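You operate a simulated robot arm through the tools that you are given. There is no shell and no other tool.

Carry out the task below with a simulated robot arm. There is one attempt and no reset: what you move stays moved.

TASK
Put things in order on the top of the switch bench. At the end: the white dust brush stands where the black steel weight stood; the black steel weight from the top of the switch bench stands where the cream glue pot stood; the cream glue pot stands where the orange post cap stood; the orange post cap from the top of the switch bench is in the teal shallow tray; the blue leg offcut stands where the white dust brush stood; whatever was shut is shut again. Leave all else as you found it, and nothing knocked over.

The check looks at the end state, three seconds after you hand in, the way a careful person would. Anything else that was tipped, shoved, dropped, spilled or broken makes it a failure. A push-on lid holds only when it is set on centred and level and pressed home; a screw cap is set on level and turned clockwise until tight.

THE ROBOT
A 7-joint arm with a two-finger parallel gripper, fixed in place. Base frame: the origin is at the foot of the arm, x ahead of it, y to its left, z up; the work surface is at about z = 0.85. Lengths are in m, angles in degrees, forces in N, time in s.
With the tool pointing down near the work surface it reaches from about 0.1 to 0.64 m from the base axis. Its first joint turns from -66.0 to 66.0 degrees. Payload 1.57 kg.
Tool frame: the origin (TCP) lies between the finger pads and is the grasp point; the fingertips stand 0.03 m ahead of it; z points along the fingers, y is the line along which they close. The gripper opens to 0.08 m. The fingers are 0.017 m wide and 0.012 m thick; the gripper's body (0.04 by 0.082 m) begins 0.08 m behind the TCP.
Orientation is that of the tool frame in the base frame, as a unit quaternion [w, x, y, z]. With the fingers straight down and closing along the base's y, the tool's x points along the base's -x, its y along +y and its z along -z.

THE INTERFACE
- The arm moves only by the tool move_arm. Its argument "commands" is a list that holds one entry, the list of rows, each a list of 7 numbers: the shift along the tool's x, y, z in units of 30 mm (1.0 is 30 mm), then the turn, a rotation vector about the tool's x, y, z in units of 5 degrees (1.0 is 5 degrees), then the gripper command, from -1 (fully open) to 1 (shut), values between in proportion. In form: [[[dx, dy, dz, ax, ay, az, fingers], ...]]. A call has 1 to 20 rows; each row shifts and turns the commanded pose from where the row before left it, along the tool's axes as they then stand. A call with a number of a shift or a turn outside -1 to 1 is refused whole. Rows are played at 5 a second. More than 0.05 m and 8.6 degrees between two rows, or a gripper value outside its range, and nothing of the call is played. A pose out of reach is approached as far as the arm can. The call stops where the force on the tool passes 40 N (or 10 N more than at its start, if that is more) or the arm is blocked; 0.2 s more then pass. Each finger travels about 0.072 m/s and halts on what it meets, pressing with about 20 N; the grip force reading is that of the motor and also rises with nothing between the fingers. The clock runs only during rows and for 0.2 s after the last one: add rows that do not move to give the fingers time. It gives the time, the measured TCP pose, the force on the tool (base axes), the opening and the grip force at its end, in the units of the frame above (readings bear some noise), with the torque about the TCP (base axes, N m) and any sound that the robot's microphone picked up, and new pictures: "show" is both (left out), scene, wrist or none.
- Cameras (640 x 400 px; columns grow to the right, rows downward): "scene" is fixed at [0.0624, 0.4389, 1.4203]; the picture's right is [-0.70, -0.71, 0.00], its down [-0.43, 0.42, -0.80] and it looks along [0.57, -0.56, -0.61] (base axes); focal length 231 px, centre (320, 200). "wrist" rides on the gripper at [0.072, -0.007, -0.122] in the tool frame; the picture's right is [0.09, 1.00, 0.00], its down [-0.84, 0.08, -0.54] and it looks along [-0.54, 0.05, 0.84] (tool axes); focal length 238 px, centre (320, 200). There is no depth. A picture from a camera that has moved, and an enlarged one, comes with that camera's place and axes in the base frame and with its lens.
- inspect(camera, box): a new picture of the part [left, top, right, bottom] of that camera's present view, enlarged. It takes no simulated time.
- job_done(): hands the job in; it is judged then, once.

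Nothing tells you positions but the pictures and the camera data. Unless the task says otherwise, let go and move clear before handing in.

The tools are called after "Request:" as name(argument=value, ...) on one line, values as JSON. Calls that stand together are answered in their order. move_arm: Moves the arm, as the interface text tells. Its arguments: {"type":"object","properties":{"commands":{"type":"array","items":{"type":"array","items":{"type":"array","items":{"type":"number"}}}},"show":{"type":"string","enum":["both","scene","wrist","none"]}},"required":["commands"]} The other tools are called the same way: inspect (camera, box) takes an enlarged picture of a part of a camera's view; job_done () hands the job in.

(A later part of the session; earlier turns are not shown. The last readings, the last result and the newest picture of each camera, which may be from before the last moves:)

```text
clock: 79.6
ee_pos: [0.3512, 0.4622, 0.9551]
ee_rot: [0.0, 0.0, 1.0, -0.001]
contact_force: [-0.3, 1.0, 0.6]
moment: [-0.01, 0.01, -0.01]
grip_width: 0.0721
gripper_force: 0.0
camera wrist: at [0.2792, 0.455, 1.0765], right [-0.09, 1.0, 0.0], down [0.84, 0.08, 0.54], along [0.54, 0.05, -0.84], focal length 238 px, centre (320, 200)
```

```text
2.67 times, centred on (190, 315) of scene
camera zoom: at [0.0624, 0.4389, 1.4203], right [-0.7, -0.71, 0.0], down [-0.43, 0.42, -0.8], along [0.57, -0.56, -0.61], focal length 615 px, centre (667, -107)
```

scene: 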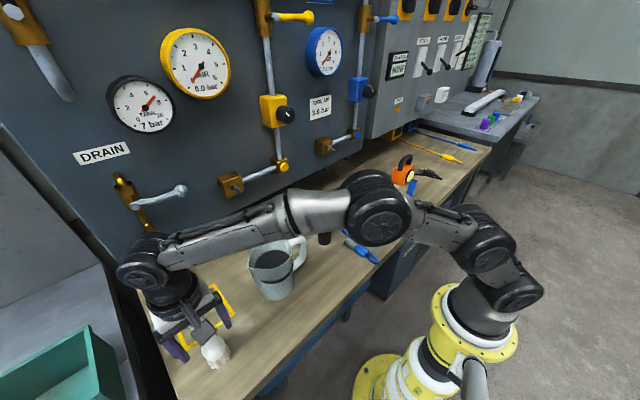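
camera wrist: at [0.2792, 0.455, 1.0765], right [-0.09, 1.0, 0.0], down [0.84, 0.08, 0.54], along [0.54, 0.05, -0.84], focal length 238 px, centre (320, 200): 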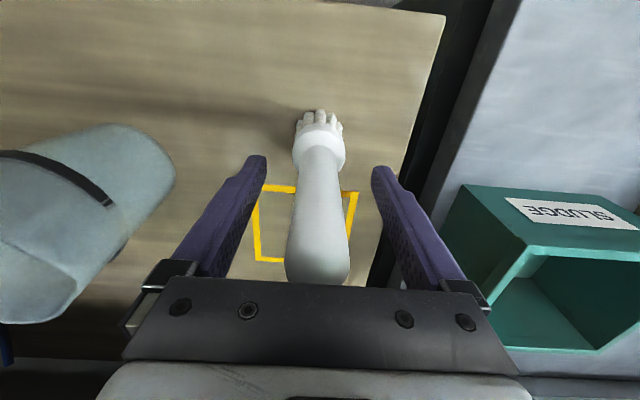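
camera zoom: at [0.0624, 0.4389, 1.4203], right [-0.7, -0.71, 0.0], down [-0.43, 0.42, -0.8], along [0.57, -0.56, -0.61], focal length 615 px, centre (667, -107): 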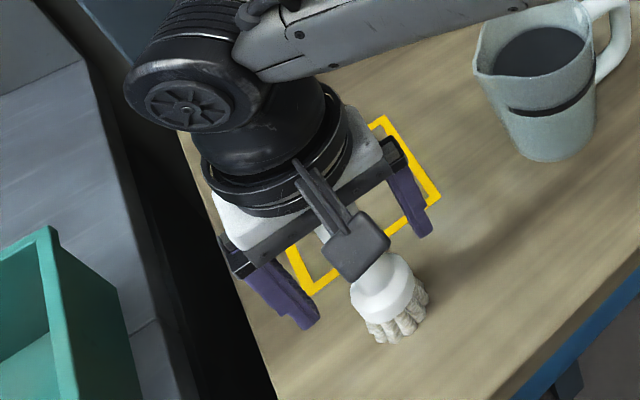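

The handle sits evenly between the fingers. I close and lift slightly.

Request:
move_arm(commands=[[[0, 0, 0, 0, 0, 0, 1], [0, 0, 0, 0, 0, 0, 1], [0, 0, 0, 0, 0, 0, 1], [0, 0, 0, 0, 0, 0, 1], [0, 0, 0, 0, 0, 0, 1], [0, 0, 0, 0, 0, 0, 1]]], show="wrist")

Request:
move_arm(commands=[[[0, 0, -0.1, 0, 0, 0, 1], [0, 0, -0.15, 0, 0, 0, 1], [0, 0, -0.2, 0, 0, 0, 1], [0, 0, -0.2, 0, 0, 0, 1], [0, 0, 0, 0, 0, 0, 1]]])

Request:
inspect(camera="scene", box=[110, 240, 270, 390])

```text
clock: 81.0
ee_pos: [0.3494, 0.4605, 0.9566]
ee_rot: [0.0, 0.0, 1.0, 0.0]
contact_force: [0.0, -0.2, 0.1]
moment: [-0.01, -0.01, 0.02]
grip_width: 0.0256
gripper_force: 20.1
camera wrist: at [0.2792, 0.455, 1.0765], right [-0.09, 1.0, 0.0], down [0.84, 0.08, 0.54], along [0.54, 0.05, -0.84], focal length 238 px, centre (320, 200)
```

wrist: 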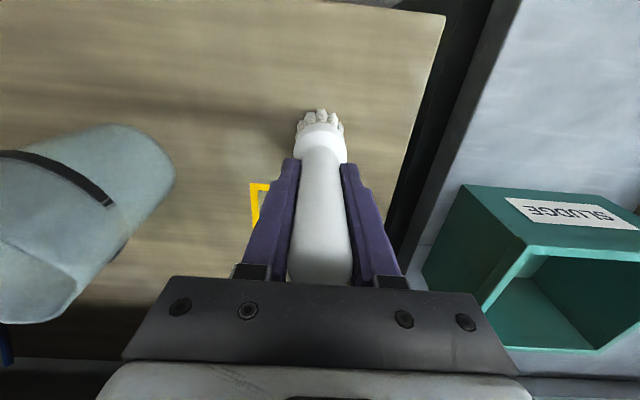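

```text
clock: 82.2
ee_pos: [0.3501, 0.4615, 0.9764]
ee_rot: [0.0, 0.0, 1.0, 0.0]
contact_force: [0.2, -0.3, -1.3]
moment: [-0.03, 0.0, -0.02]
grip_width: 0.0258
gripper_force: 19.8
camera wrist: at [0.2791, 0.4552, 1.0966], right [-0.09, 1.0, 0.0], down [0.84, 0.08, 0.54], along [0.54, 0.05, -0.84], focal length 238 px, centre (320, 200)
```

scene: 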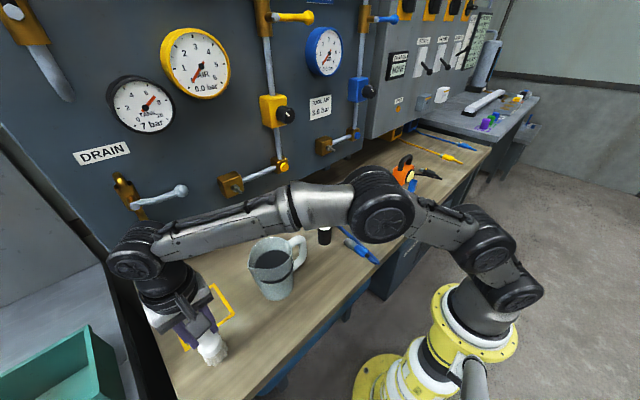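
wrist: 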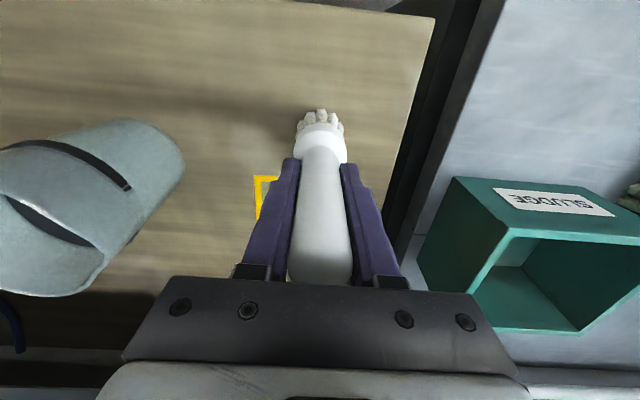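

```text
2.67 times, centred on (190, 315) of scene
camera zoom: at [0.0624, 0.4389, 1.4203], right [-0.7, -0.71, 0.0], down [-0.43, 0.42, -0.8], along [0.57, -0.56, -0.61], focal length 615 px, centre (667, -107)
```

zoom: 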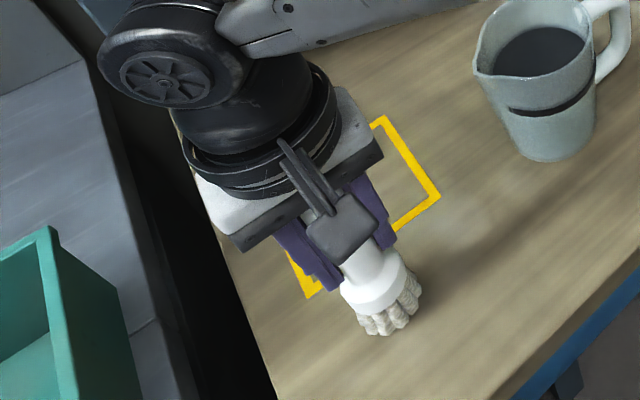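

The brush is held and lifted. I raise it, bring it inward, and carry it high over the mug toward the far right end.

Request:
move_arm(commands=[[[0, 0, -0.4, 0, 0, 0, 1], [0, 0, -0.6, 0, 0, 0, 1], [0, 0, -0.6, 0, 0, 0, 1], [0, 0, -0.6, 0, 0, 0, 1], [0, 0, -0.6, 0, 0, 0, 1], [0, 0, -0.5, 0, 0, 0, 1], [0.38, -0.386, -0.43, 0, 0, 0, 1], [0.38, -0.386, -0.43, 0, 0, 0, 1], [0.38, -0.386, -0.43, 0, 0, 0, 1], [0.38, -0.386, -0.43, 0, 0, 0, 1], [0.38, -0.386, -0.43, 0, 0, 0, 1], [0.38, -0.386, -0.43, 0, 0, 0, 1], [0.38, -0.386, -0.43, 0, 0, 0, 1], [0, 0, 0, 0, 0, 0, 1]]])

```text
clock: 85.2
ee_pos: [0.271, 0.3794, 1.1644]
ee_rot: [0.0, 0.0, 1.0, 0.0]
contact_force: [0.0, 0.4, -1.3]
moment: [-0.02, -0.01, -0.03]
grip_width: 0.0257
gripper_force: 20.5
camera wrist: at [0.1989, 0.374, 1.2858], right [-0.09, 1.0, 0.0], down [0.84, 0.08, 0.54], along [0.54, 0.05, -0.84], focal length 238 px, centre (320, 200)
```

scene: 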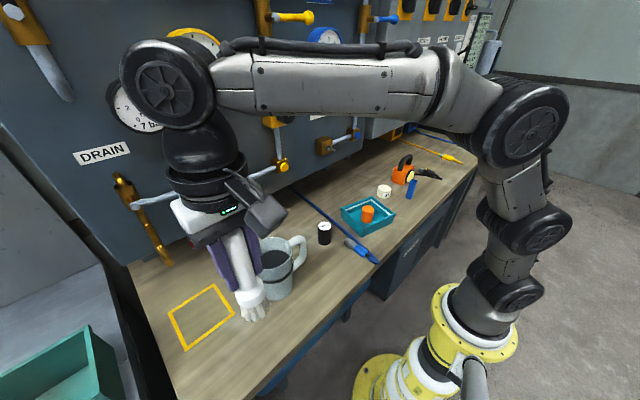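
wrist: 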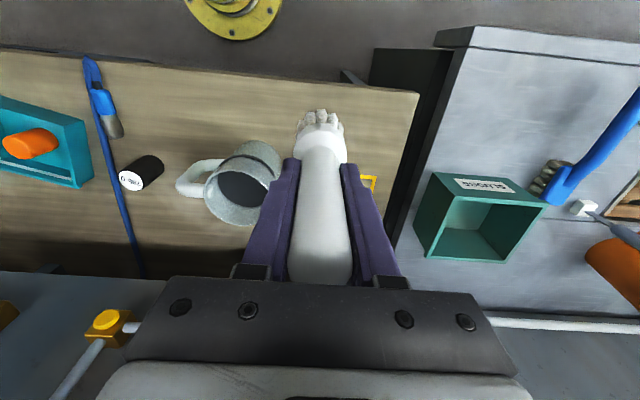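

Request:
move_arm(commands=[[[0, -0.4, 0, 0, 0, 0, 1], [0, -0.8, 0, 0, 0, 0, 1], [0, -0.8, 0, 0, 0, 0, 1], [0, -0.8, 0, 0, 0, 0, 1], [0, -0.8, 0, 0, 0, 0, 1], [0, -0.8, 0, 0, 0, 0, 1], [0, -0.8, 0, 0, 0, 0, 1], [0, -0.8, 0, 0, 0, 0, 1], [0, -0.8, 0, 0, 0, 0, 1], [0, -0.8, 0, 0, 0, 0, 1], [0, -0.8, 0, 0, 0, 0, 1], [0, -0.8, 0, 0, 0, 0, 1], [0, -0.8, 0, 0, 0, 0, 1], [0, -0.8, 0, 0, 0, 0, 1], [0, -0.8, 0, 0, 0, 0, 1], [0, -0.8, 0, 0, 0, 0, 1], [0, -0.8, 0, 0, 0, 0, 1], [0, -0.8, 0, 0, 0, 0, 1], [0, -0.4, 0, 0, 0, 0, 1]]], show="wrist")

```text
clock: 89.2
ee_pos: [0.2715, -0.0526, 1.1649]
ee_rot: [0.0, 0.0, 1.0, 0.0]
contact_force: [0.9, -0.1, -0.9]
moment: [0.03, -0.01, -0.04]
grip_width: 0.0257
gripper_force: 19.9
camera wrist: at [0.1999, -0.0588, 1.2853], right [-0.09, 1.0, 0.0], down [0.84, 0.08, 0.54], along [0.54, 0.05, -0.84], focal length 238 px, centre (320, 200)
```

wrist: 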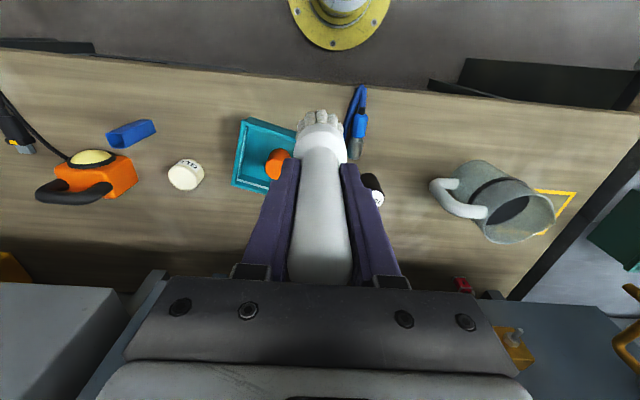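

Request:
move_arm(commands=[[[0, -0.4, 0, 0, 0, 0, 1], [0, -0.8, 0, 0, 0, 0, 1], [0, -0.8, 0, 0, 0, 0, 1], [0, -0.8, 0, 0, 0, 0, 1], [0, -0.8, 0, 0, 0, 0, 1], [0, -0.8, 0, 0, 0, 0, 1], [0, -0.8, 0, 0, 0, 0, 1], [0, -0.8, 0, 0, 0, 0, 1], [0, -0.8, 0, 0, 0, 0, 1], [0, -0.8, 0, 0, 0, 0, 1], [0, -0.8, 0, 0, 0, 0, 1], [0, -0.8, 0, 0, 0, 0, 1], [0, -0.8, 0, 0, 0, 0, 1], [0, -0.8, 0, 0, 0, 0, 1], [0, -0.8, 0, 0, 0, 0, 1], [0, -0.4, 0, 0, 0, 0, 1], [0, 0, 0, 0, 0, 0, 1]]])

```text
clock: 92.8
ee_pos: [0.2707, -0.4114, 1.1647]
ee_rot: [0.0, 0.0, 1.0, 0.0]
contact_force: [0.3, 0.0, -0.6]
moment: [0.01, -0.02, 0.0]
grip_width: 0.0259
gripper_force: 20.0
camera wrist: at [0.1992, -0.418, 1.2858], right [-0.09, 1.0, 0.0], down [0.84, 0.08, 0.54], along [0.54, 0.05, -0.84], focal length 238 px, centre (320, 200)
```

scene: 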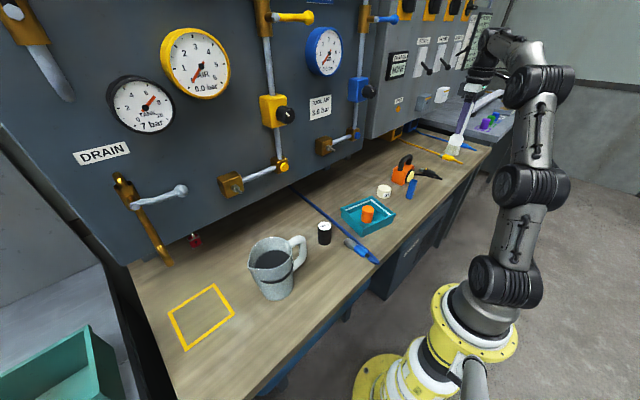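
wrist: 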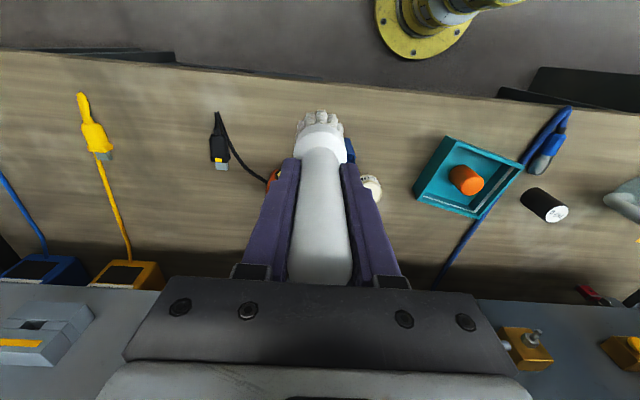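

I bring the brush over the weight's old place at about (0.3305, -0.4997), descending partway.

Request:
move_arm(commands=[[[0, 0, 0.5, 0, 0, 0, 1], [0, 0, 0.5, 0, 0, 0, 1], [-0.283, -0.419, 0.3, 0, 0, 0, 1], [-0.283, -0.419, 0.3, 0, 0, 0, 1], [-0.283, -0.419, 0.3, 0, 0, 0, 1], [-0.283, -0.419, 0.3, 0, 0, 0, 1], [-0.283, -0.419, 0.3, 0, 0, 0, 1], [-0.283, -0.419, 0.3, 0, 0, 0, 1], [-0.279, -0.419, 0.02, 0, 0, 0, 1], [0, 0, 0, 0, 0, 0, 1], [0, 0, 0, 0, 0, 0, 1]]])

Request:
inspect(camera="scene", box=[380, 100, 500, 210])

```text
clock: 95.2
ee_pos: [0.3304, -0.4995, 1.0792]
ee_rot: [0.0, 0.0, 1.0, 0.0]
contact_force: [-0.5, -1.0, -2.0]
moment: [0.0, 0.03, -0.01]
grip_width: 0.0255
gripper_force: 19.7
camera wrist: at [0.2589, -0.5062, 1.2003], right [-0.09, 1.0, 0.0], down [0.84, 0.08, 0.54], along [0.54, 0.05, -0.84], focal length 238 px, centre (320, 200)
```

scene: 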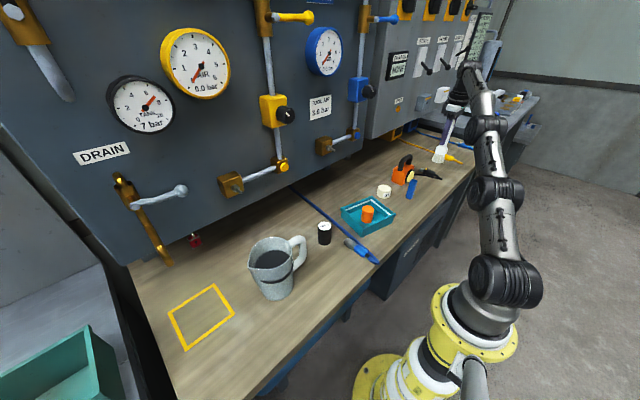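
wrist: 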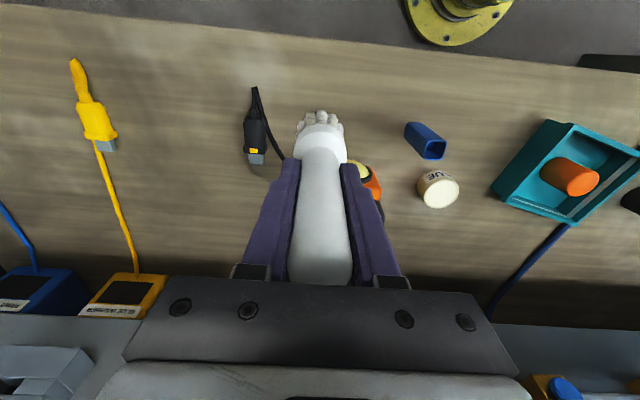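

```text
3.64 times, centred on (440, 155) of scene
camera zoom: at [0.0624, 0.4388, 1.4203], right [-0.7, -0.71, 0.0], down [-0.43, 0.42, -0.8], along [0.57, -0.56, -0.61], focal length 839 px, centre (-116, 364)
```

zoom: 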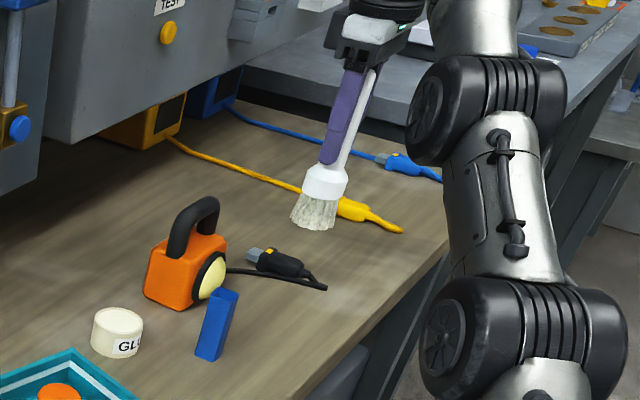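

Request:
move_arm(commands=[[[0, 0, 0.3, 0, 0, 0, 1], [0, 0, 0.5, 0, 0, 0, 1], [0, 0, 0.5, 0, 0, 0, 1], [0, 0, 0.5, 0, 0, 0, 1], [0, 0, 0.5, 0, 0, 0, 1], [0, 0, 0.5, 0, 0, 0, 1], [0, 0, 0.5, 0, 0, 0, 1], [0, 0, 0.4, 0, 0, 0, 1], [0, 0, 0.2, 0, 0, 0, 1], [0, 0, 0, 0, 0, 0, 1]]], show="none")

Request:
move_arm(commands=[[[0, 0, 0.1, 0, 0, 0, 1], [0, 0, 0, 0, 0, 0, 1]]], show="none")

Request:
move_arm(commands=[[[0, 0, 0.05, 0, 0, 0, 1], [0, 0, 0, 0, 0, 0, 1]]], show="scene")

```text
clock: 97.4
ee_pos: [0.3297, -0.5001, 0.9634]
ee_rot: [0.0, 0.0, 1.0, 0.001]
contact_force: [0.5, 0.2, -1.2]
moment: [-0.01, 0.02, -0.01]
grip_width: 0.0257
gripper_force: 19.8
```

```text
clock: 98.0
ee_pos: [0.3297, -0.501, 0.9593]
ee_rot: [-0.001, 0.0, 1.0, -0.001]
contact_force: [-0.4, 0.9, -1.0]
moment: [-0.03, -0.02, 0.0]
grip_width: 0.0256
gripper_force: 20.2
```

```text
clock: 98.6
ee_pos: [0.3283, -0.5001, 0.9585]
ee_rot: [0.001, -0.001, 1.0, 0.0]
contact_force: [0.2, 0.0, -1.2]
moment: [-0.02, -0.01, 0.03]
grip_width: 0.0256
gripper_force: 20.3
```

scene: 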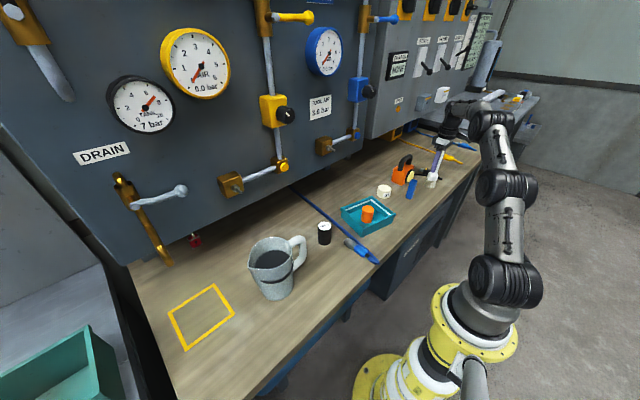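

Request:
move_arm(commands=[[[0, 0, 0.05, 0, 0, 0, 1], [0, 0, 0, 0, 0, 0, 1]]], show="none")

Request:
move_arm(commands=[[[0, 0, 0.03, 0, 0, 0, 1], [0, 0, 0, 0, 0, 0, 1]]], show="none")

Request:
move_arm(commands=[[[0, 0, 0.03, 0, 0, 0, 1], [0, 0, 0, 0, 0, 0, 1]]], show="none")

```text
clock: 99.2
ee_pos: [0.3288, -0.4996, 0.9558]
ee_rot: [0.0, 0.0, 1.0, 0.0]
contact_force: [-0.2, 0.0, -0.8]
moment: [-0.03, 0.02, -0.02]
grip_width: 0.0257
gripper_force: 20.0
```

```text
clock: 99.8
ee_pos: [0.3308, -0.5005, 0.9565]
ee_rot: [0.0, 0.0, 1.0, 0.0]
contact_force: [-0.1, 0.1, -0.4]
moment: [-0.02, 0.0, 0.0]
grip_width: 0.0253
gripper_force: 20.6
```

```text
clock: 100.4
ee_pos: [0.3302, -0.5002, 0.955]
ee_rot: [0.0, 0.0, 1.0, 0.0]
contact_force: [-1.0, 0.9, 0.0]
moment: [0.01, -0.01, 0.0]
grip_width: 0.0256
gripper_force: 20.2
```

Request:
move_arm(commands=[[[0, 0, 0.02, 0, 0, 0, 1], [0, 0, 0, 0, 0, 0, 1]]], show="none")

Request:
inspect(camera="scene", box=[390, 130, 490, 210])

```text
clock: 101.0
ee_pos: [0.3303, -0.5004, 0.9551]
ee_rot: [0.0, 0.0, 1.0, 0.0]
contact_force: [-1.2, -0.2, 0.6]
moment: [0.04, 0.1, -0.02]
grip_width: 0.0256
gripper_force: 19.7
```

```text
5.00 times, centred on (440, 170) of scene
camera zoom: at [0.0624, 0.4389, 1.4203], right [-0.7, -0.71, 0.0], down [-0.43, 0.42, -0.8], along [0.57, -0.56, -0.61], focal length 1154 px, centre (-280, 350)
```

zoom: 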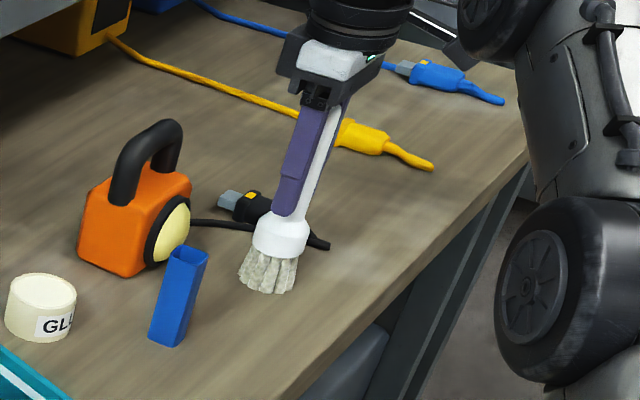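

The brush has just touched the bench. One small step more and I release it, then rise straight up.

Request:
move_arm(commands=[[[0, 0, 0.015, 0, 0, 0, 1], [0, 0, 0, 0, 0, 0, 0.2], [0, 0, 0, 0, 0, 0, -0.2], [0, 0, 0, 0, 0, 0, -0.6], [0, 0, 0, 0, 0, 0, -0.6], [0, 0, 0, 0, 0, 0, -0.6]]])

```text
clock: 102.4
ee_pos: [0.3297, -0.5003, 0.9553]
ee_rot: [0.0, 0.0, 1.0, 0.0]
contact_force: [0.2, 0.4, 0.0]
moment: [-0.01, 0.03, 0.0]
grip_width: 0.064
gripper_force: 0.0
camera wrist: at [0.2587, -0.5064, 1.0754], right [-0.09, 1.0, 0.0], down [0.84, 0.08, 0.54], along [0.54, 0.05, -0.84], focal length 238 px, centre (320, 200)
```

scene: 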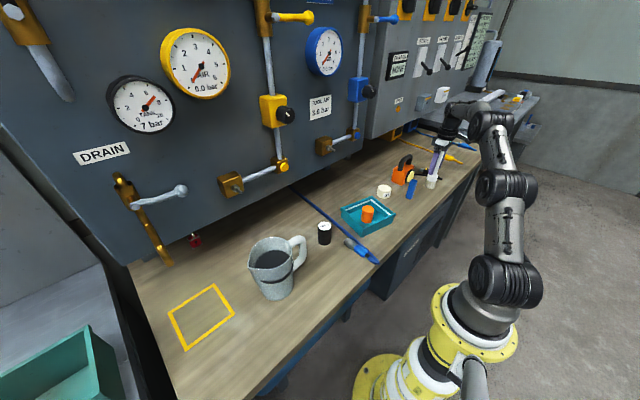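
wrist: 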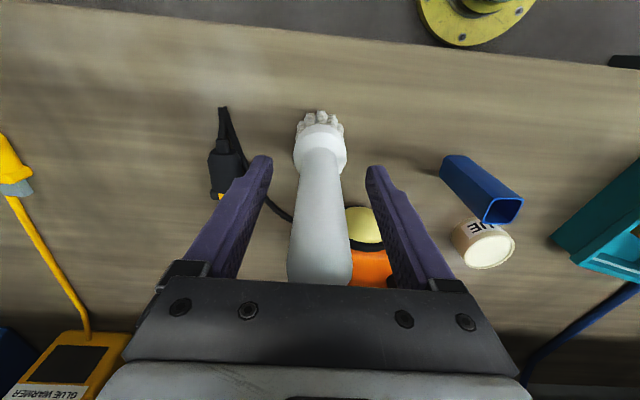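

Request:
move_arm(commands=[[[0, 0, -0.4, 0, 0, 0, -0.6], [0, 0, -0.8, 0, 0, 0, -0.6], [0, 0, -0.9, 0, 0, 0, -0.6], [0, 0, -0.9, 0, 0, 0, -0.6], [0, 0, -0.9, 0, 0, 0, -0.6], [0, 0, -0.3, 0, 0, 0, -0.6], [-0.12, 0.92, 0, 0, 0, 0, -1], [-0.12, 0.92, 0, 0, 0, 0, -1], [-0.12, 0.92, 0, 0, 0, 0, -1], [-0.12, 0.92, 0, 0, 0, 0, -1], [-0.12, 0.92, 0, 0, 0, 0, -1], [0, 0, 0, 0, 0, 0, -1], [0, 0, 0, 0, 0, 0, -1]]])

Request:
inspect(camera="wrist", box=[220, 60, 420, 180])

Request:
inspect(camera="scene", box=[390, 130, 490, 210])

```text
clock: 105.2
ee_pos: [0.3483, -0.3623, 1.0807]
ee_rot: [0.0, -0.001, 1.0, 0.001]
contact_force: [0.3, 0.5, 0.0]
moment: [-0.03, -0.03, -0.04]
grip_width: 0.0798
gripper_force: 0.0
camera wrist: at [0.2766, -0.3682, 1.2016], right [-0.09, 1.0, 0.0], down [0.84, 0.08, 0.54], along [0.54, 0.05, -0.84], focal length 238 px, centre (320, 200)
```

scene: 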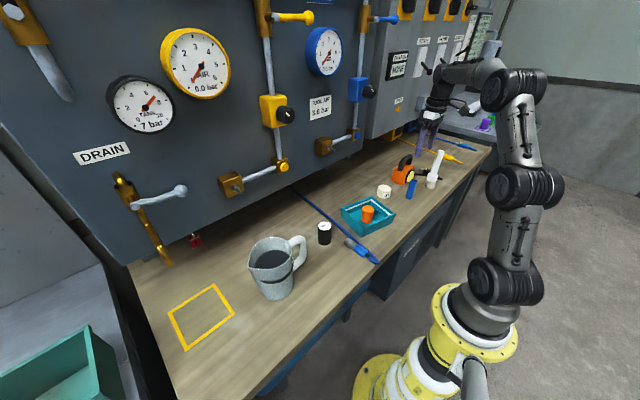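
wrist: 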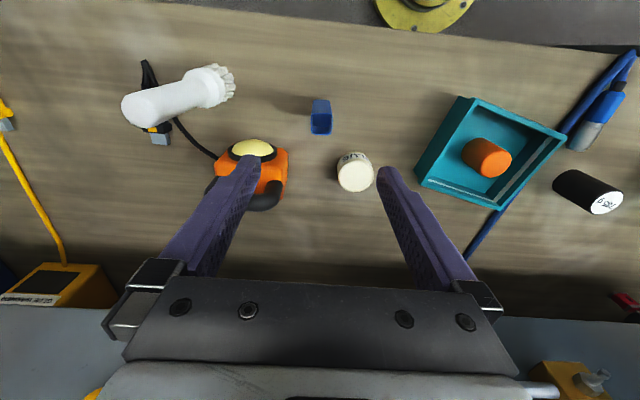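

```text
3.20 times, centred on (320, 120) of wrist
camera zoom: at [0.2766, -0.3682, 1.2016], right [-0.09, 1.0, 0.0], down [0.84, 0.08, 0.54], along [0.54, 0.05, -0.84], focal length 763 px, centre (320, 456)
```

zoom: 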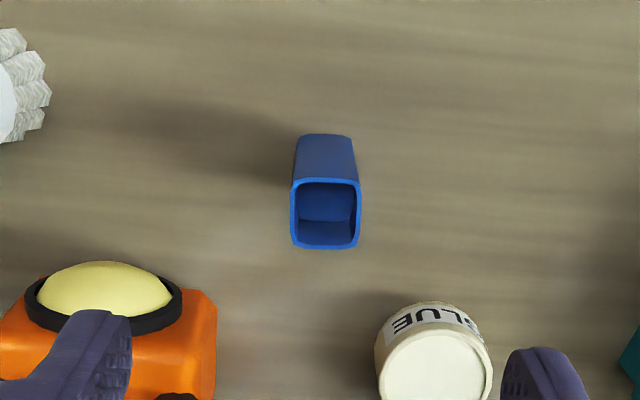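

```text
5.00 times, centred on (440, 170) of scene
camera zoom: at [0.0624, 0.4389, 1.4203], right [-0.7, -0.71, 0.0], down [-0.43, 0.42, -0.8], along [0.57, -0.56, -0.61], focal length 1154 px, centre (-280, 350)
```

zoom: 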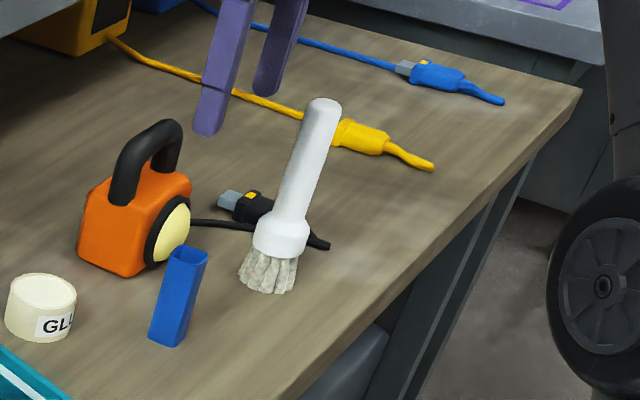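

The brush stands upright at the weight's old place. The offcut is a 0.024 m square tube about 0.078 m tall at (0.3515, -0.3595), turned about 4 degrees; I align the gripper to it and go lower to check.

Request:
move_arm(commands=[[[-0.1, 0.07, 0, 0, 0, 0, -1], [0, 0, 0, 0, 0, -0.76, -1], [0, 0, 0.7, 0, 0, 0, -0.6], [0, 0, 0.7, 0, 0, 0, -0.6], [0, 0, 0.7, 0, 0, 0, -0.6], [0, 0, 0.4, 0, 0, 0, -0.6], [0, 0, 0, 0, 0, 0, -0.6], [0, 0, 0, 0, 0, 0, -0.6]]], show="wrist")

Request:
inspect(camera="wrist", box=[240, 80, 400, 200])

```text
clock: 107.0
ee_pos: [0.3506, -0.36, 1.0044]
ee_rot: [0.001, -0.034, 0.999, 0.001]
contact_force: [0.0, -0.1, -1.0]
moment: [0.02, -0.01, -0.01]
grip_width: 0.0641
gripper_force: 0.1
camera wrist: at [0.2805, -0.3715, 1.126], right [-0.16, 0.99, 0.0], down [0.83, 0.13, 0.54], along [0.54, 0.09, -0.84], focal length 238 px, centre (320, 200)
```

wrist: 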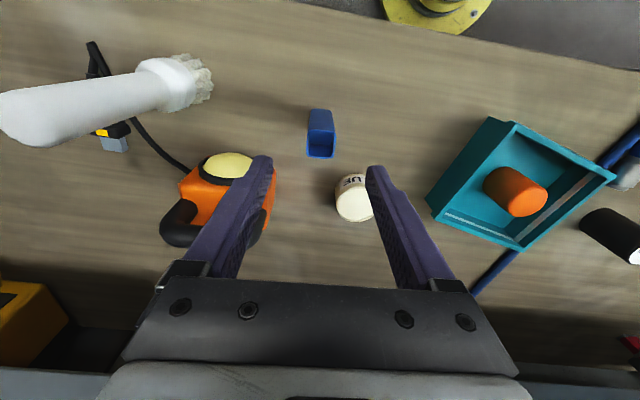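

```text
3.33 times, centred on (320, 140) of wrist
camera zoom: at [0.2805, -0.3715, 1.126], right [-0.16, 0.99, 0.0], down [0.83, 0.13, 0.54], along [0.54, 0.09, -0.84], focal length 794 px, centre (320, 400)
```

zoom: 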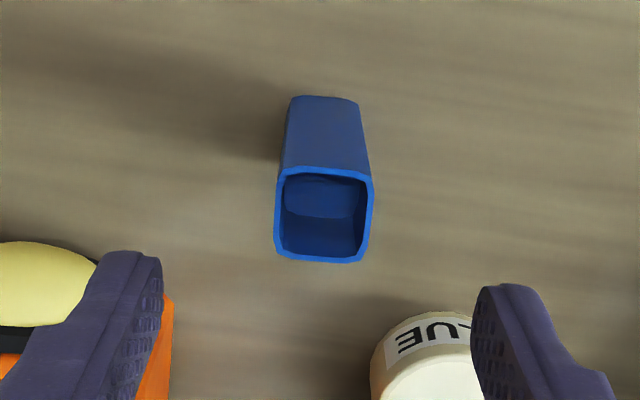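

The gripper is centred over the offcut; a small turn back improves alignment. I descend around it.

Request:
move_arm(commands=[[[0, 0, 0, 0, 0, 0.25, -0.5], [0, 0, 0.8, 0, 0, 0, -0.5], [0, 0, 0.8, 0, 0, 0, -0.5], [0, 0, 0.8, 0, 0, 0, -0.5], [0, 0, 0.8, 0, 0, 0, -0.5], [0, 0, 0.7, 0, 0, 0, -0.5], [0, 0, 0, 0, 0, 0, -0.5], [0, 0, 0, 0, 0, 0, -0.5]]], show="wrist")

Request:
inspect(camera="wrist", box=[220, 110, 420, 290])

```text
clock: 108.8
ee_pos: [0.3516, -0.3596, 0.8888]
ee_rot: [0.0, -0.023, 1.0, 0.001]
contact_force: [0.0, 0.0, -0.3]
moment: [-0.01, -0.04, 0.0]
grip_width: 0.0601
gripper_force: 0.0
camera wrist: at [0.2802, -0.3697, 1.0087], right [-0.14, 0.99, 0.0], down [0.83, 0.11, 0.54], along [0.54, 0.07, -0.84], focal length 238 px, centre (320, 200)
```

wrist: 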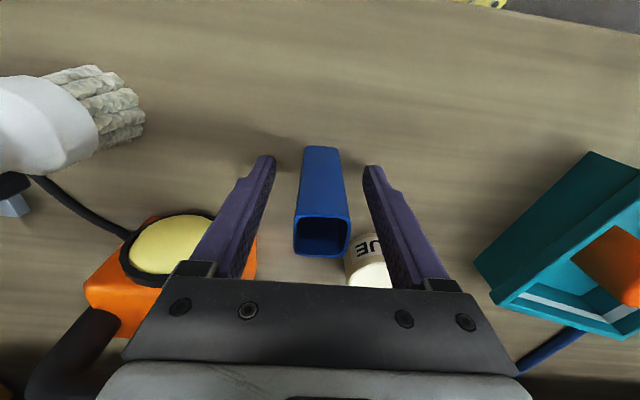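

```text
2.22 times, centred on (320, 200) of wrist
camera zoom: at [0.2802, -0.3697, 1.0087], right [-0.14, 0.99, 0.0], down [0.83, 0.11, 0.54], along [0.54, 0.07, -0.84], focal length 530 px, centre (320, 200)
```

zoom: 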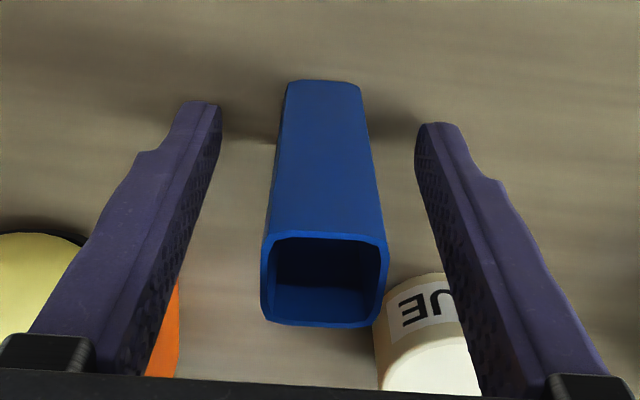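

Request:
move_arm(commands=[[[0, 0, 0, 0, 0, 0, 0], [0, 0, 0, 0, 0, 0, 0.3], [0, 0, 0, 0, 0, 0, 0.5], [0, 0, 0, 0, 0, 0, 1], [0, 0, 0, 0, 0, 0, 1], [0, 0, 0, 0, 0, 0, 1], [0, 0, 0, 0, 0, 0, 1]]], show="wrist")

Request:
move_arm(commands=[[[0, 0, -0.1, 0, 0, 0, 1], [0, 0, -0.2, 0, 0, 0, 1], [0, 0, -0.2, 0, 0, 0, 1], [0, 0, -0.2, 0, 0, 0, 1], [0, 0, 0, 0, 0, 0, 1]]])

Request:
inspect(camera="scene", box=[380, 140, 460, 210])

```text
clock: 110.4
ee_pos: [0.3501, -0.3616, 0.888]
ee_rot: [0.0, -0.023, 1.0, 0.0]
contact_force: [-0.4, 0.3, 1.2]
moment: [-0.03, 0.04, 0.0]
grip_width: 0.0261
gripper_force: 20.1
camera wrist: at [0.2802, -0.3697, 1.0088], right [-0.14, 0.99, 0.0], down [0.83, 0.11, 0.54], along [0.54, 0.07, -0.84], focal length 238 px, centre (320, 200)
```

wrist: 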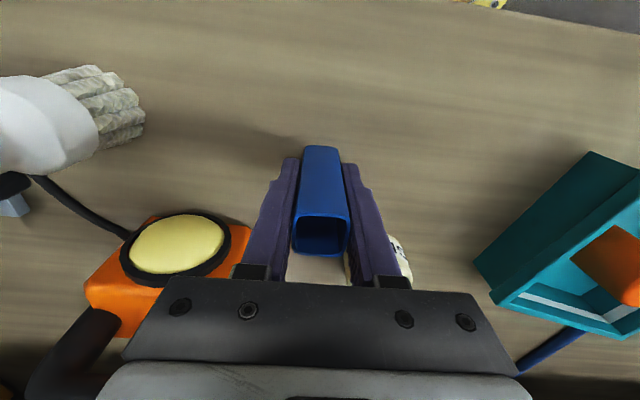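

```text
clock: 111.6
ee_pos: [0.3519, -0.3608, 0.9081]
ee_rot: [0.0, -0.022, 1.0, 0.0]
contact_force: [0.3, -0.6, -1.3]
moment: [-0.03, -0.02, 0.01]
grip_width: 0.0261
gripper_force: 20.1
camera wrist: at [0.2801, -0.3696, 1.03], right [-0.14, 0.99, 0.0], down [0.83, 0.11, 0.54], along [0.54, 0.07, -0.84], focal length 238 px, centre (320, 200)
```

scene: 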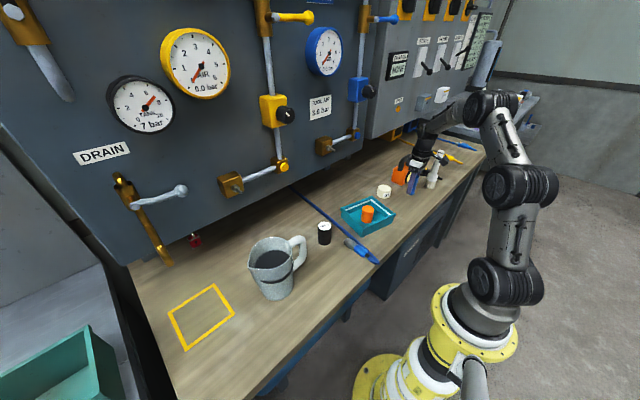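
wrist: 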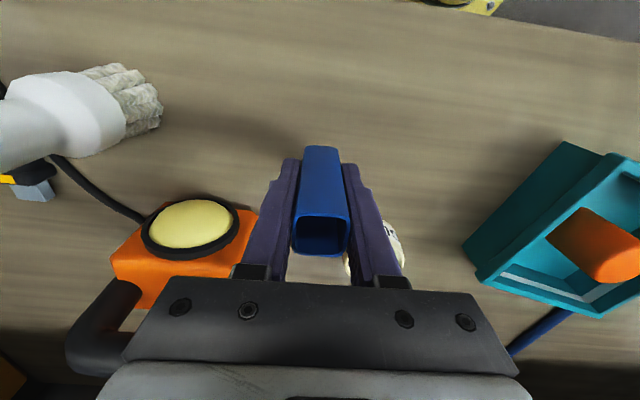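

```text
5.71 times, centred on (420, 175) of scene
camera zoom: at [0.0624, 0.4389, 1.4203], right [-0.7, -0.71, 0.0], down [-0.43, 0.42, -0.8], along [0.57, -0.56, -0.61], focal length 1319 px, centre (-251, 343)
```

zoom: 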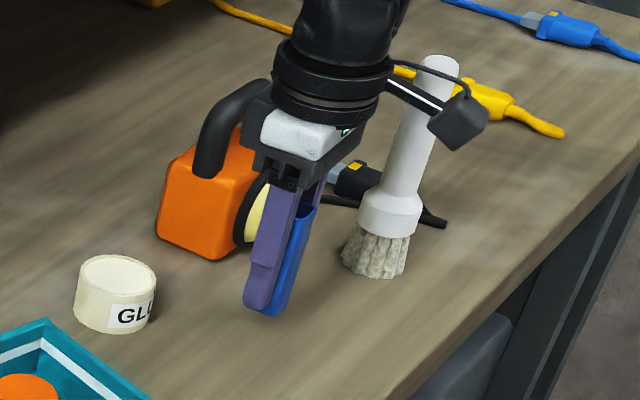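

The offcut is held. I lift it, turn the tool back square, and carry it inward and along the bench.

Request:
move_arm(commands=[[[0, 0, -0.4, 0, 0, 0, 1], [0, 0, -0.6, 0, 0, 0, 1], [0, 0, -0.6, 0, 0, 0, 1], [0, 0, -0.6, 0, 0, 0, 1], [0, 0, -0.6, 0, 0, 0, 1], [0, 0, -0.6, 0, 0, 0, 1], [0, 0, -0.6, 0, 0, 0, 1], [0, 0, -0.6, 0, 0, 0, 1], [0, 0, -0.6, 0, 0, 0, 1], [0, 0, -0.6, 0, 0, 0, 1], [0, 0, -0.6, 0, 0, 0, 1], [0, 0, -0.4, 0, 0, 0, 1], [0, 0, 0, 0, 0, 0.51, 1], [0.5, 0, 0, 0, 0, 0, 1], [0.7, 0, 0, 0, 0, 0, 1], [0.7, 0, 0, 0, 0, 0, 1], [0.5, 0, 0, 0, 0, 0, 1], [0.3, 0, 0, 0, 0, 0, 1], [0, 0, 0, 0, 0, 0, 1]]])

```text
clock: 115.6
ee_pos: [0.27, -0.3597, 1.1121]
ee_rot: [0.0, 0.0, 1.0, 0.0]
contact_force: [0.7, -0.3, -0.8]
moment: [-0.01, 0.0, 0.01]
grip_width: 0.0262
gripper_force: 20.0
camera wrist: at [0.1983, -0.3659, 1.2337], right [-0.09, 1.0, 0.0], down [0.84, 0.08, 0.54], along [0.54, 0.05, -0.84], focal length 238 px, centre (320, 200)
```

scene: 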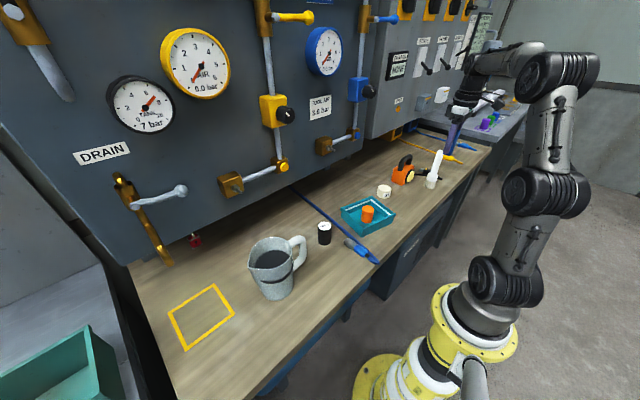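
wrist: 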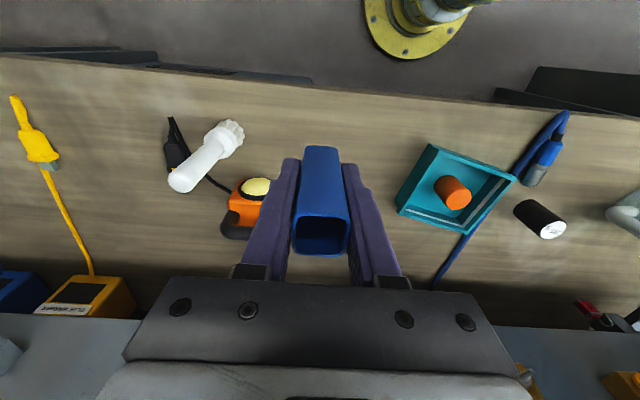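

Request:
move_arm(commands=[[[0, 0.4, 0, 0, 0, 0, 1], [0, 0.8, 0, 0, 0, 0, 1], [0, 0.8, 0, 0, 0, 0, 1], [0, 0.8, 0, 0, 0, 0, 1], [0, 0.8, 0, 0, 0, 0, 1], [0, 0.8, 0, 0, 0, 0, 1], [0, 0.8, 0, 0, 0, 0, 1], [0, 0.8, 0, 0, 0, 0, 1], [0, 0.8, 0, 0, 0, 0, 1], [0, 0.8, 0, 0, 0, 0, 1], [0, 0.8, 0, 0, 0, 0, 1], [0, 0.8, 0, 0, 0, 0, 1], [0, 0.8, 0, 0, 0, 0, 1], [0, 0.8, 0, 0, 0, 0, 1], [0, 0.8, 0, 0, 0, 0, 1], [0, 0.8, 0, 0, 0, 0, 1], [0, 0.8, 0, 0, 0, 0, 1], [0, 0.8, 0, 0, 0, 0, 1], [0, 0.4, 0, 0, 0, 0, 1]]], show="none")

Request:
move_arm(commands=[[[0, 0.4, 0, 0, 0, 0, 1], [0, 0.8, 0, 0, 0, 0, 1], [0, 0.8, 0, 0, 0, 0, 1], [0, 0.8, 0, 0, 0, 0, 1], [0, 0.8, 0, 0, 0, 0, 1], [0, 0.8, 0, 0, 0, 0, 1], [0, 0.8, 0, 0, 0, 0, 1], [0, 0.8, 0, 0, 0, 0, 1], [0, 0.8, 0, 0, 0, 0, 1], [0, 0.8, 0, 0, 0, 0, 1], [0, 0.8, 0, 0, 0, 0, 1], [0, 0.8, 0, 0, 0, 0, 1], [0, 0.8, 0, 0, 0, 0, 1], [0, 0.4, 0, 0, 0, 0, 1], [0, 0, 0, 0, 0, 0, 1]]])

```text
clock: 119.6
ee_pos: [0.2702, 0.0726, 1.1127]
ee_rot: [0.0, 0.0, 1.0, 0.0]
contact_force: [0.8, 0.3, -1.0]
moment: [-0.02, -0.01, 0.0]
grip_width: 0.0261
gripper_force: 19.9
```

```text
clock: 122.8
ee_pos: [0.2686, 0.384, 1.1128]
ee_rot: [0.0, 0.0, 1.0, 0.0]
contact_force: [-0.4, 1.0, -0.2]
moment: [-0.03, 0.01, 0.0]
grip_width: 0.0259
gripper_force: 19.9
camera wrist: at [0.1986, 0.3781, 1.2345], right [-0.09, 1.0, 0.0], down [0.84, 0.08, 0.54], along [0.54, 0.05, -0.84], focal length 238 px, centre (320, 200)
```

scene: 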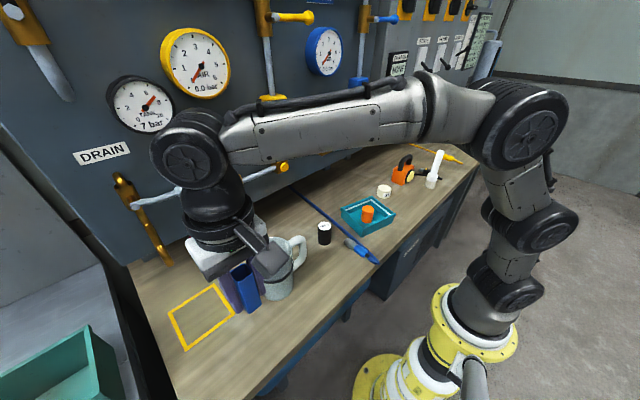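
wrist: 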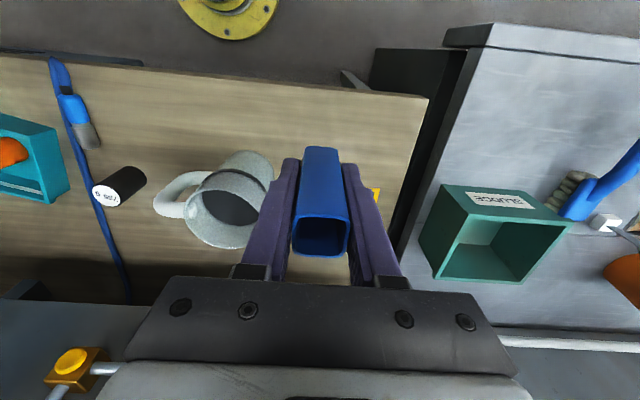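

I bring the offcut over the brush's old place at about (0.351, 0.461) and partly down.

Request:
move_arm(commands=[[[0, 0, 0.5, 0, 0, 0, 1], [0, 0, 0.5, 0, 0, 0, 1], [-0.336, 0.321, 0.3, 0, 0, 0, 1], [-0.336, 0.321, 0.3, 0, 0, 0, 1], [-0.336, 0.321, 0.3, 0, 0, 0, 1], [-0.336, 0.321, 0.3, 0, 0, 0, 1], [-0.336, 0.321, 0.3, 0, 0, 0, 1], [-0.336, 0.321, 0.3, 0, 0, 0, 1], [-0.336, 0.321, 0.3, 0, 0, 0, 1], [-0.336, 0.321, 0.3, 0, 0, 0, 1], [0, 0, 0, 0, 0, 0, 1], [0, 0, 0, 0, 0, 0, 1]]])

Request:
inspect(camera="scene", box=[110, 240, 270, 390])

```text
clock: 125.4
ee_pos: [0.3517, 0.4607, 1.0114]
ee_rot: [-0.001, 0.0, 1.0, -0.001]
contact_force: [0.7, 1.0, 0.1]
moment: [0.02, -0.01, -0.01]
grip_width: 0.026
gripper_force: 20.0
camera wrist: at [0.2798, 0.4542, 1.1321], right [-0.09, 1.0, 0.0], down [0.84, 0.08, 0.54], along [0.54, 0.05, -0.84], focal length 238 px, centre (320, 200)
```

scene: 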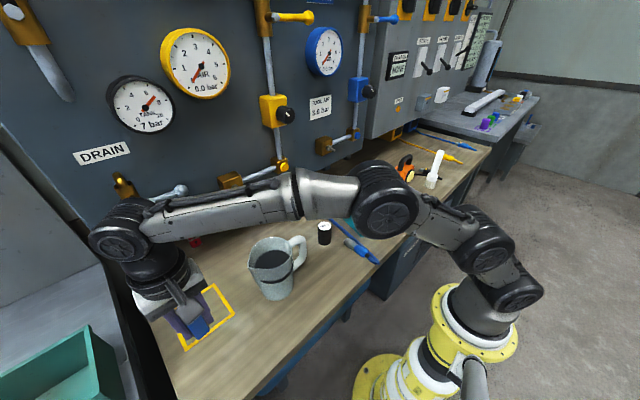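
wrist: 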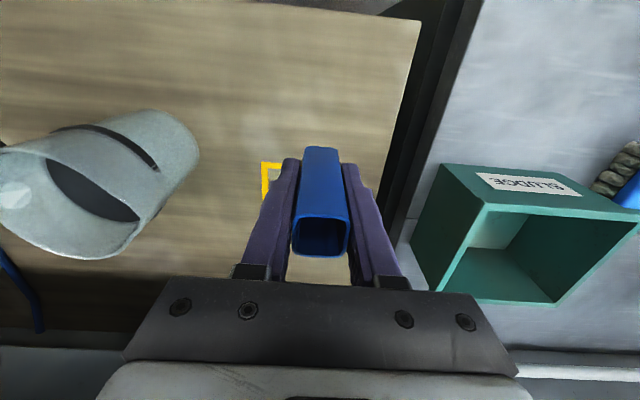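

```text
2.67 times, centred on (190, 315) of scene
camera zoom: at [0.0624, 0.4389, 1.4203], right [-0.7, -0.71, 0.0], down [-0.43, 0.42, -0.8], along [0.57, -0.56, -0.61], focal length 615 px, centre (667, -107)
```

zoom: 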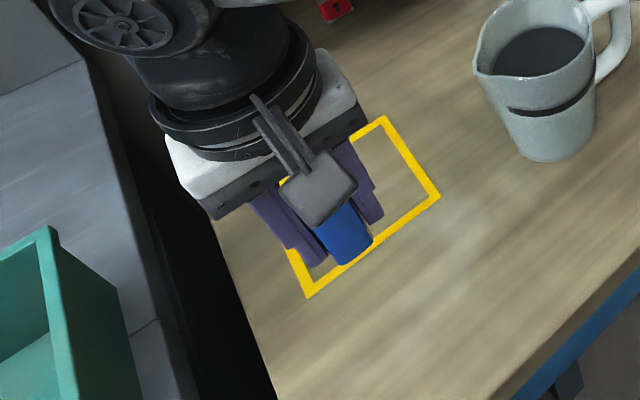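

Request:
move_arm(commands=[[[0, 0, 0.3, 0, 0, 0, 1], [0, 0, 0.5, 0, 0, 0, 1], [0, 0, 0.5, 0, 0, 0, 1], [0, 0, 0.5, 0, 0, 0, 1], [0, 0, 0.5, 0, 0, 0, 1], [0, 0, 0.5, 0, 0, 0, 1], [0, 0, 0.5, 0, 0, 0, 1], [0, 0, 0.4, 0, 0, 0, 1], [0, 0, 0.15, 0, 0, 0, 1], [0, 0, 0, 0, 0, 0, 1]]])

Request:
inspect(camera="scene", box=[110, 240, 270, 390])

```text
clock: 127.6
ee_pos: [0.3509, 0.4602, 0.895]
ee_rot: [0.0, 0.0, 1.0, 0.0]
contact_force: [0.4, -0.2, -1.1]
moment: [0.0, 0.0, 0.01]
grip_width: 0.0261
gripper_force: 19.7
camera wrist: at [0.2794, 0.4543, 1.0162], right [-0.09, 1.0, 0.0], down [0.84, 0.08, 0.54], along [0.54, 0.05, -0.84], focal length 238 px, centre (320, 200)
```

scene: 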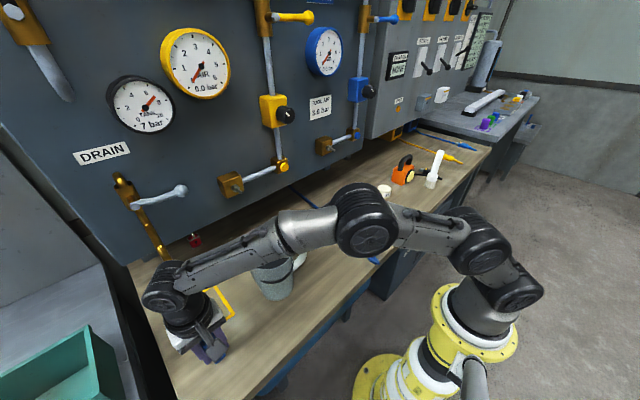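
wrist: 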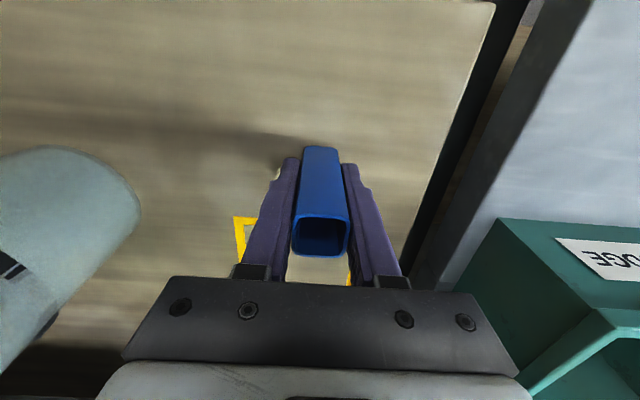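

```text
2.67 times, centred on (190, 315) of scene
camera zoom: at [0.0624, 0.4389, 1.4203], right [-0.7, -0.71, 0.0], down [-0.43, 0.42, -0.8], along [0.57, -0.56, -0.61], focal length 615 px, centre (667, -107)
```

zoom: 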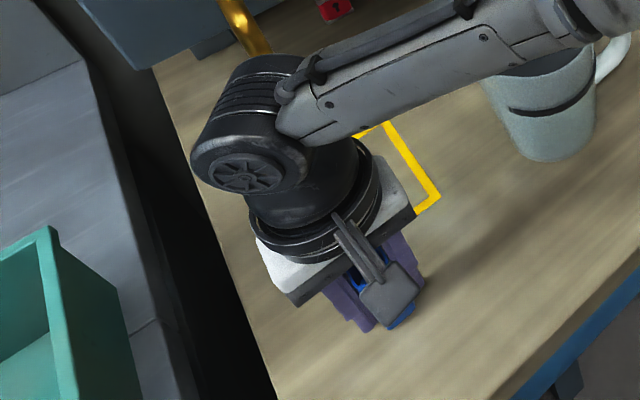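

Request:
move_arm(commands=[[[0, 0, 0.1, 0, 0, 0, 1], [0, 0, 0.05, 0, 0, 0, 1], [0, 0, 0, 0, 0, 0, 1]]], show="none")

Request:
move_arm(commands=[[[0, 0, 0.04, 0, 0, 0, 1], [0, 0, 0, 0, 0, 0, 1]]], show="none")

Request:
move_arm(commands=[[[0, 0, 0.03, 0, 0, 0, 1], [0, 0, 0, 0, 0, 0, 1]]], show="none")

```text
clock: 128.4
ee_pos: [0.3505, 0.4613, 0.8914]
ee_rot: [0.0, 0.0, 1.0, 0.0]
contact_force: [0.6, 0.3, -0.4]
moment: [0.0, 0.02, 0.02]
grip_width: 0.026
gripper_force: 20.2
```

```text
clock: 129.0
ee_pos: [0.3511, 0.46, 0.889]
ee_rot: [-0.001, 0.0, 1.0, 0.0]
contact_force: [-0.4, -0.9, -0.4]
moment: [0.01, 0.01, -0.05]
grip_width: 0.0259
gripper_force: 20.6
```

```text
clock: 129.6
ee_pos: [0.3523, 0.4603, 0.8898]
ee_rot: [0.0, 0.0, 1.0, 0.0]
contact_force: [-0.9, 0.3, 0.0]
moment: [0.0, 0.01, 0.02]
grip_width: 0.026
gripper_force: 19.6
```

Request:
move_arm(commands=[[[0, 0, 0.03, 0, 0, 0, 1], [0, 0, 0, 0, 0, 0, 1]]], show="none")

Request:
move_arm(commands=[[[0, 0, 0.02, 0, 0, 0, 1], [0, 0, 0, 0, 0, 0, 1]]], show="none")

```text
clock: 130.2
ee_pos: [0.3502, 0.4596, 0.8875]
ee_rot: [0.0, 0.0, 1.0, 0.001]
contact_force: [-0.4, -0.4, -1.3]
moment: [0.01, 0.03, 0.01]
grip_width: 0.0261
gripper_force: 20.4
```

```text
clock: 130.8
ee_pos: [0.351, 0.46, 0.8873]
ee_rot: [0.001, 0.0, 1.0, 0.0]
contact_force: [0.7, -1.2, 1.1]
moment: [0.0, 0.01, 0.02]
grip_width: 0.026
gripper_force: 20.2
```

Request:
move_arm(commands=[[[0, 0, 0.02, 0, 0, 0, 1], [0, 0, 0, 0, 0, 0, 1]]], show="none")

```text
clock: 131.4
ee_pos: [0.3503, 0.4599, 0.888]
ee_rot: [0.001, 0.0, 1.0, 0.0]
contact_force: [-1.4, -2.6, 8.4]
moment: [-0.07, 0.1, 0.04]
grip_width: 0.0262
gripper_force: 19.8
```

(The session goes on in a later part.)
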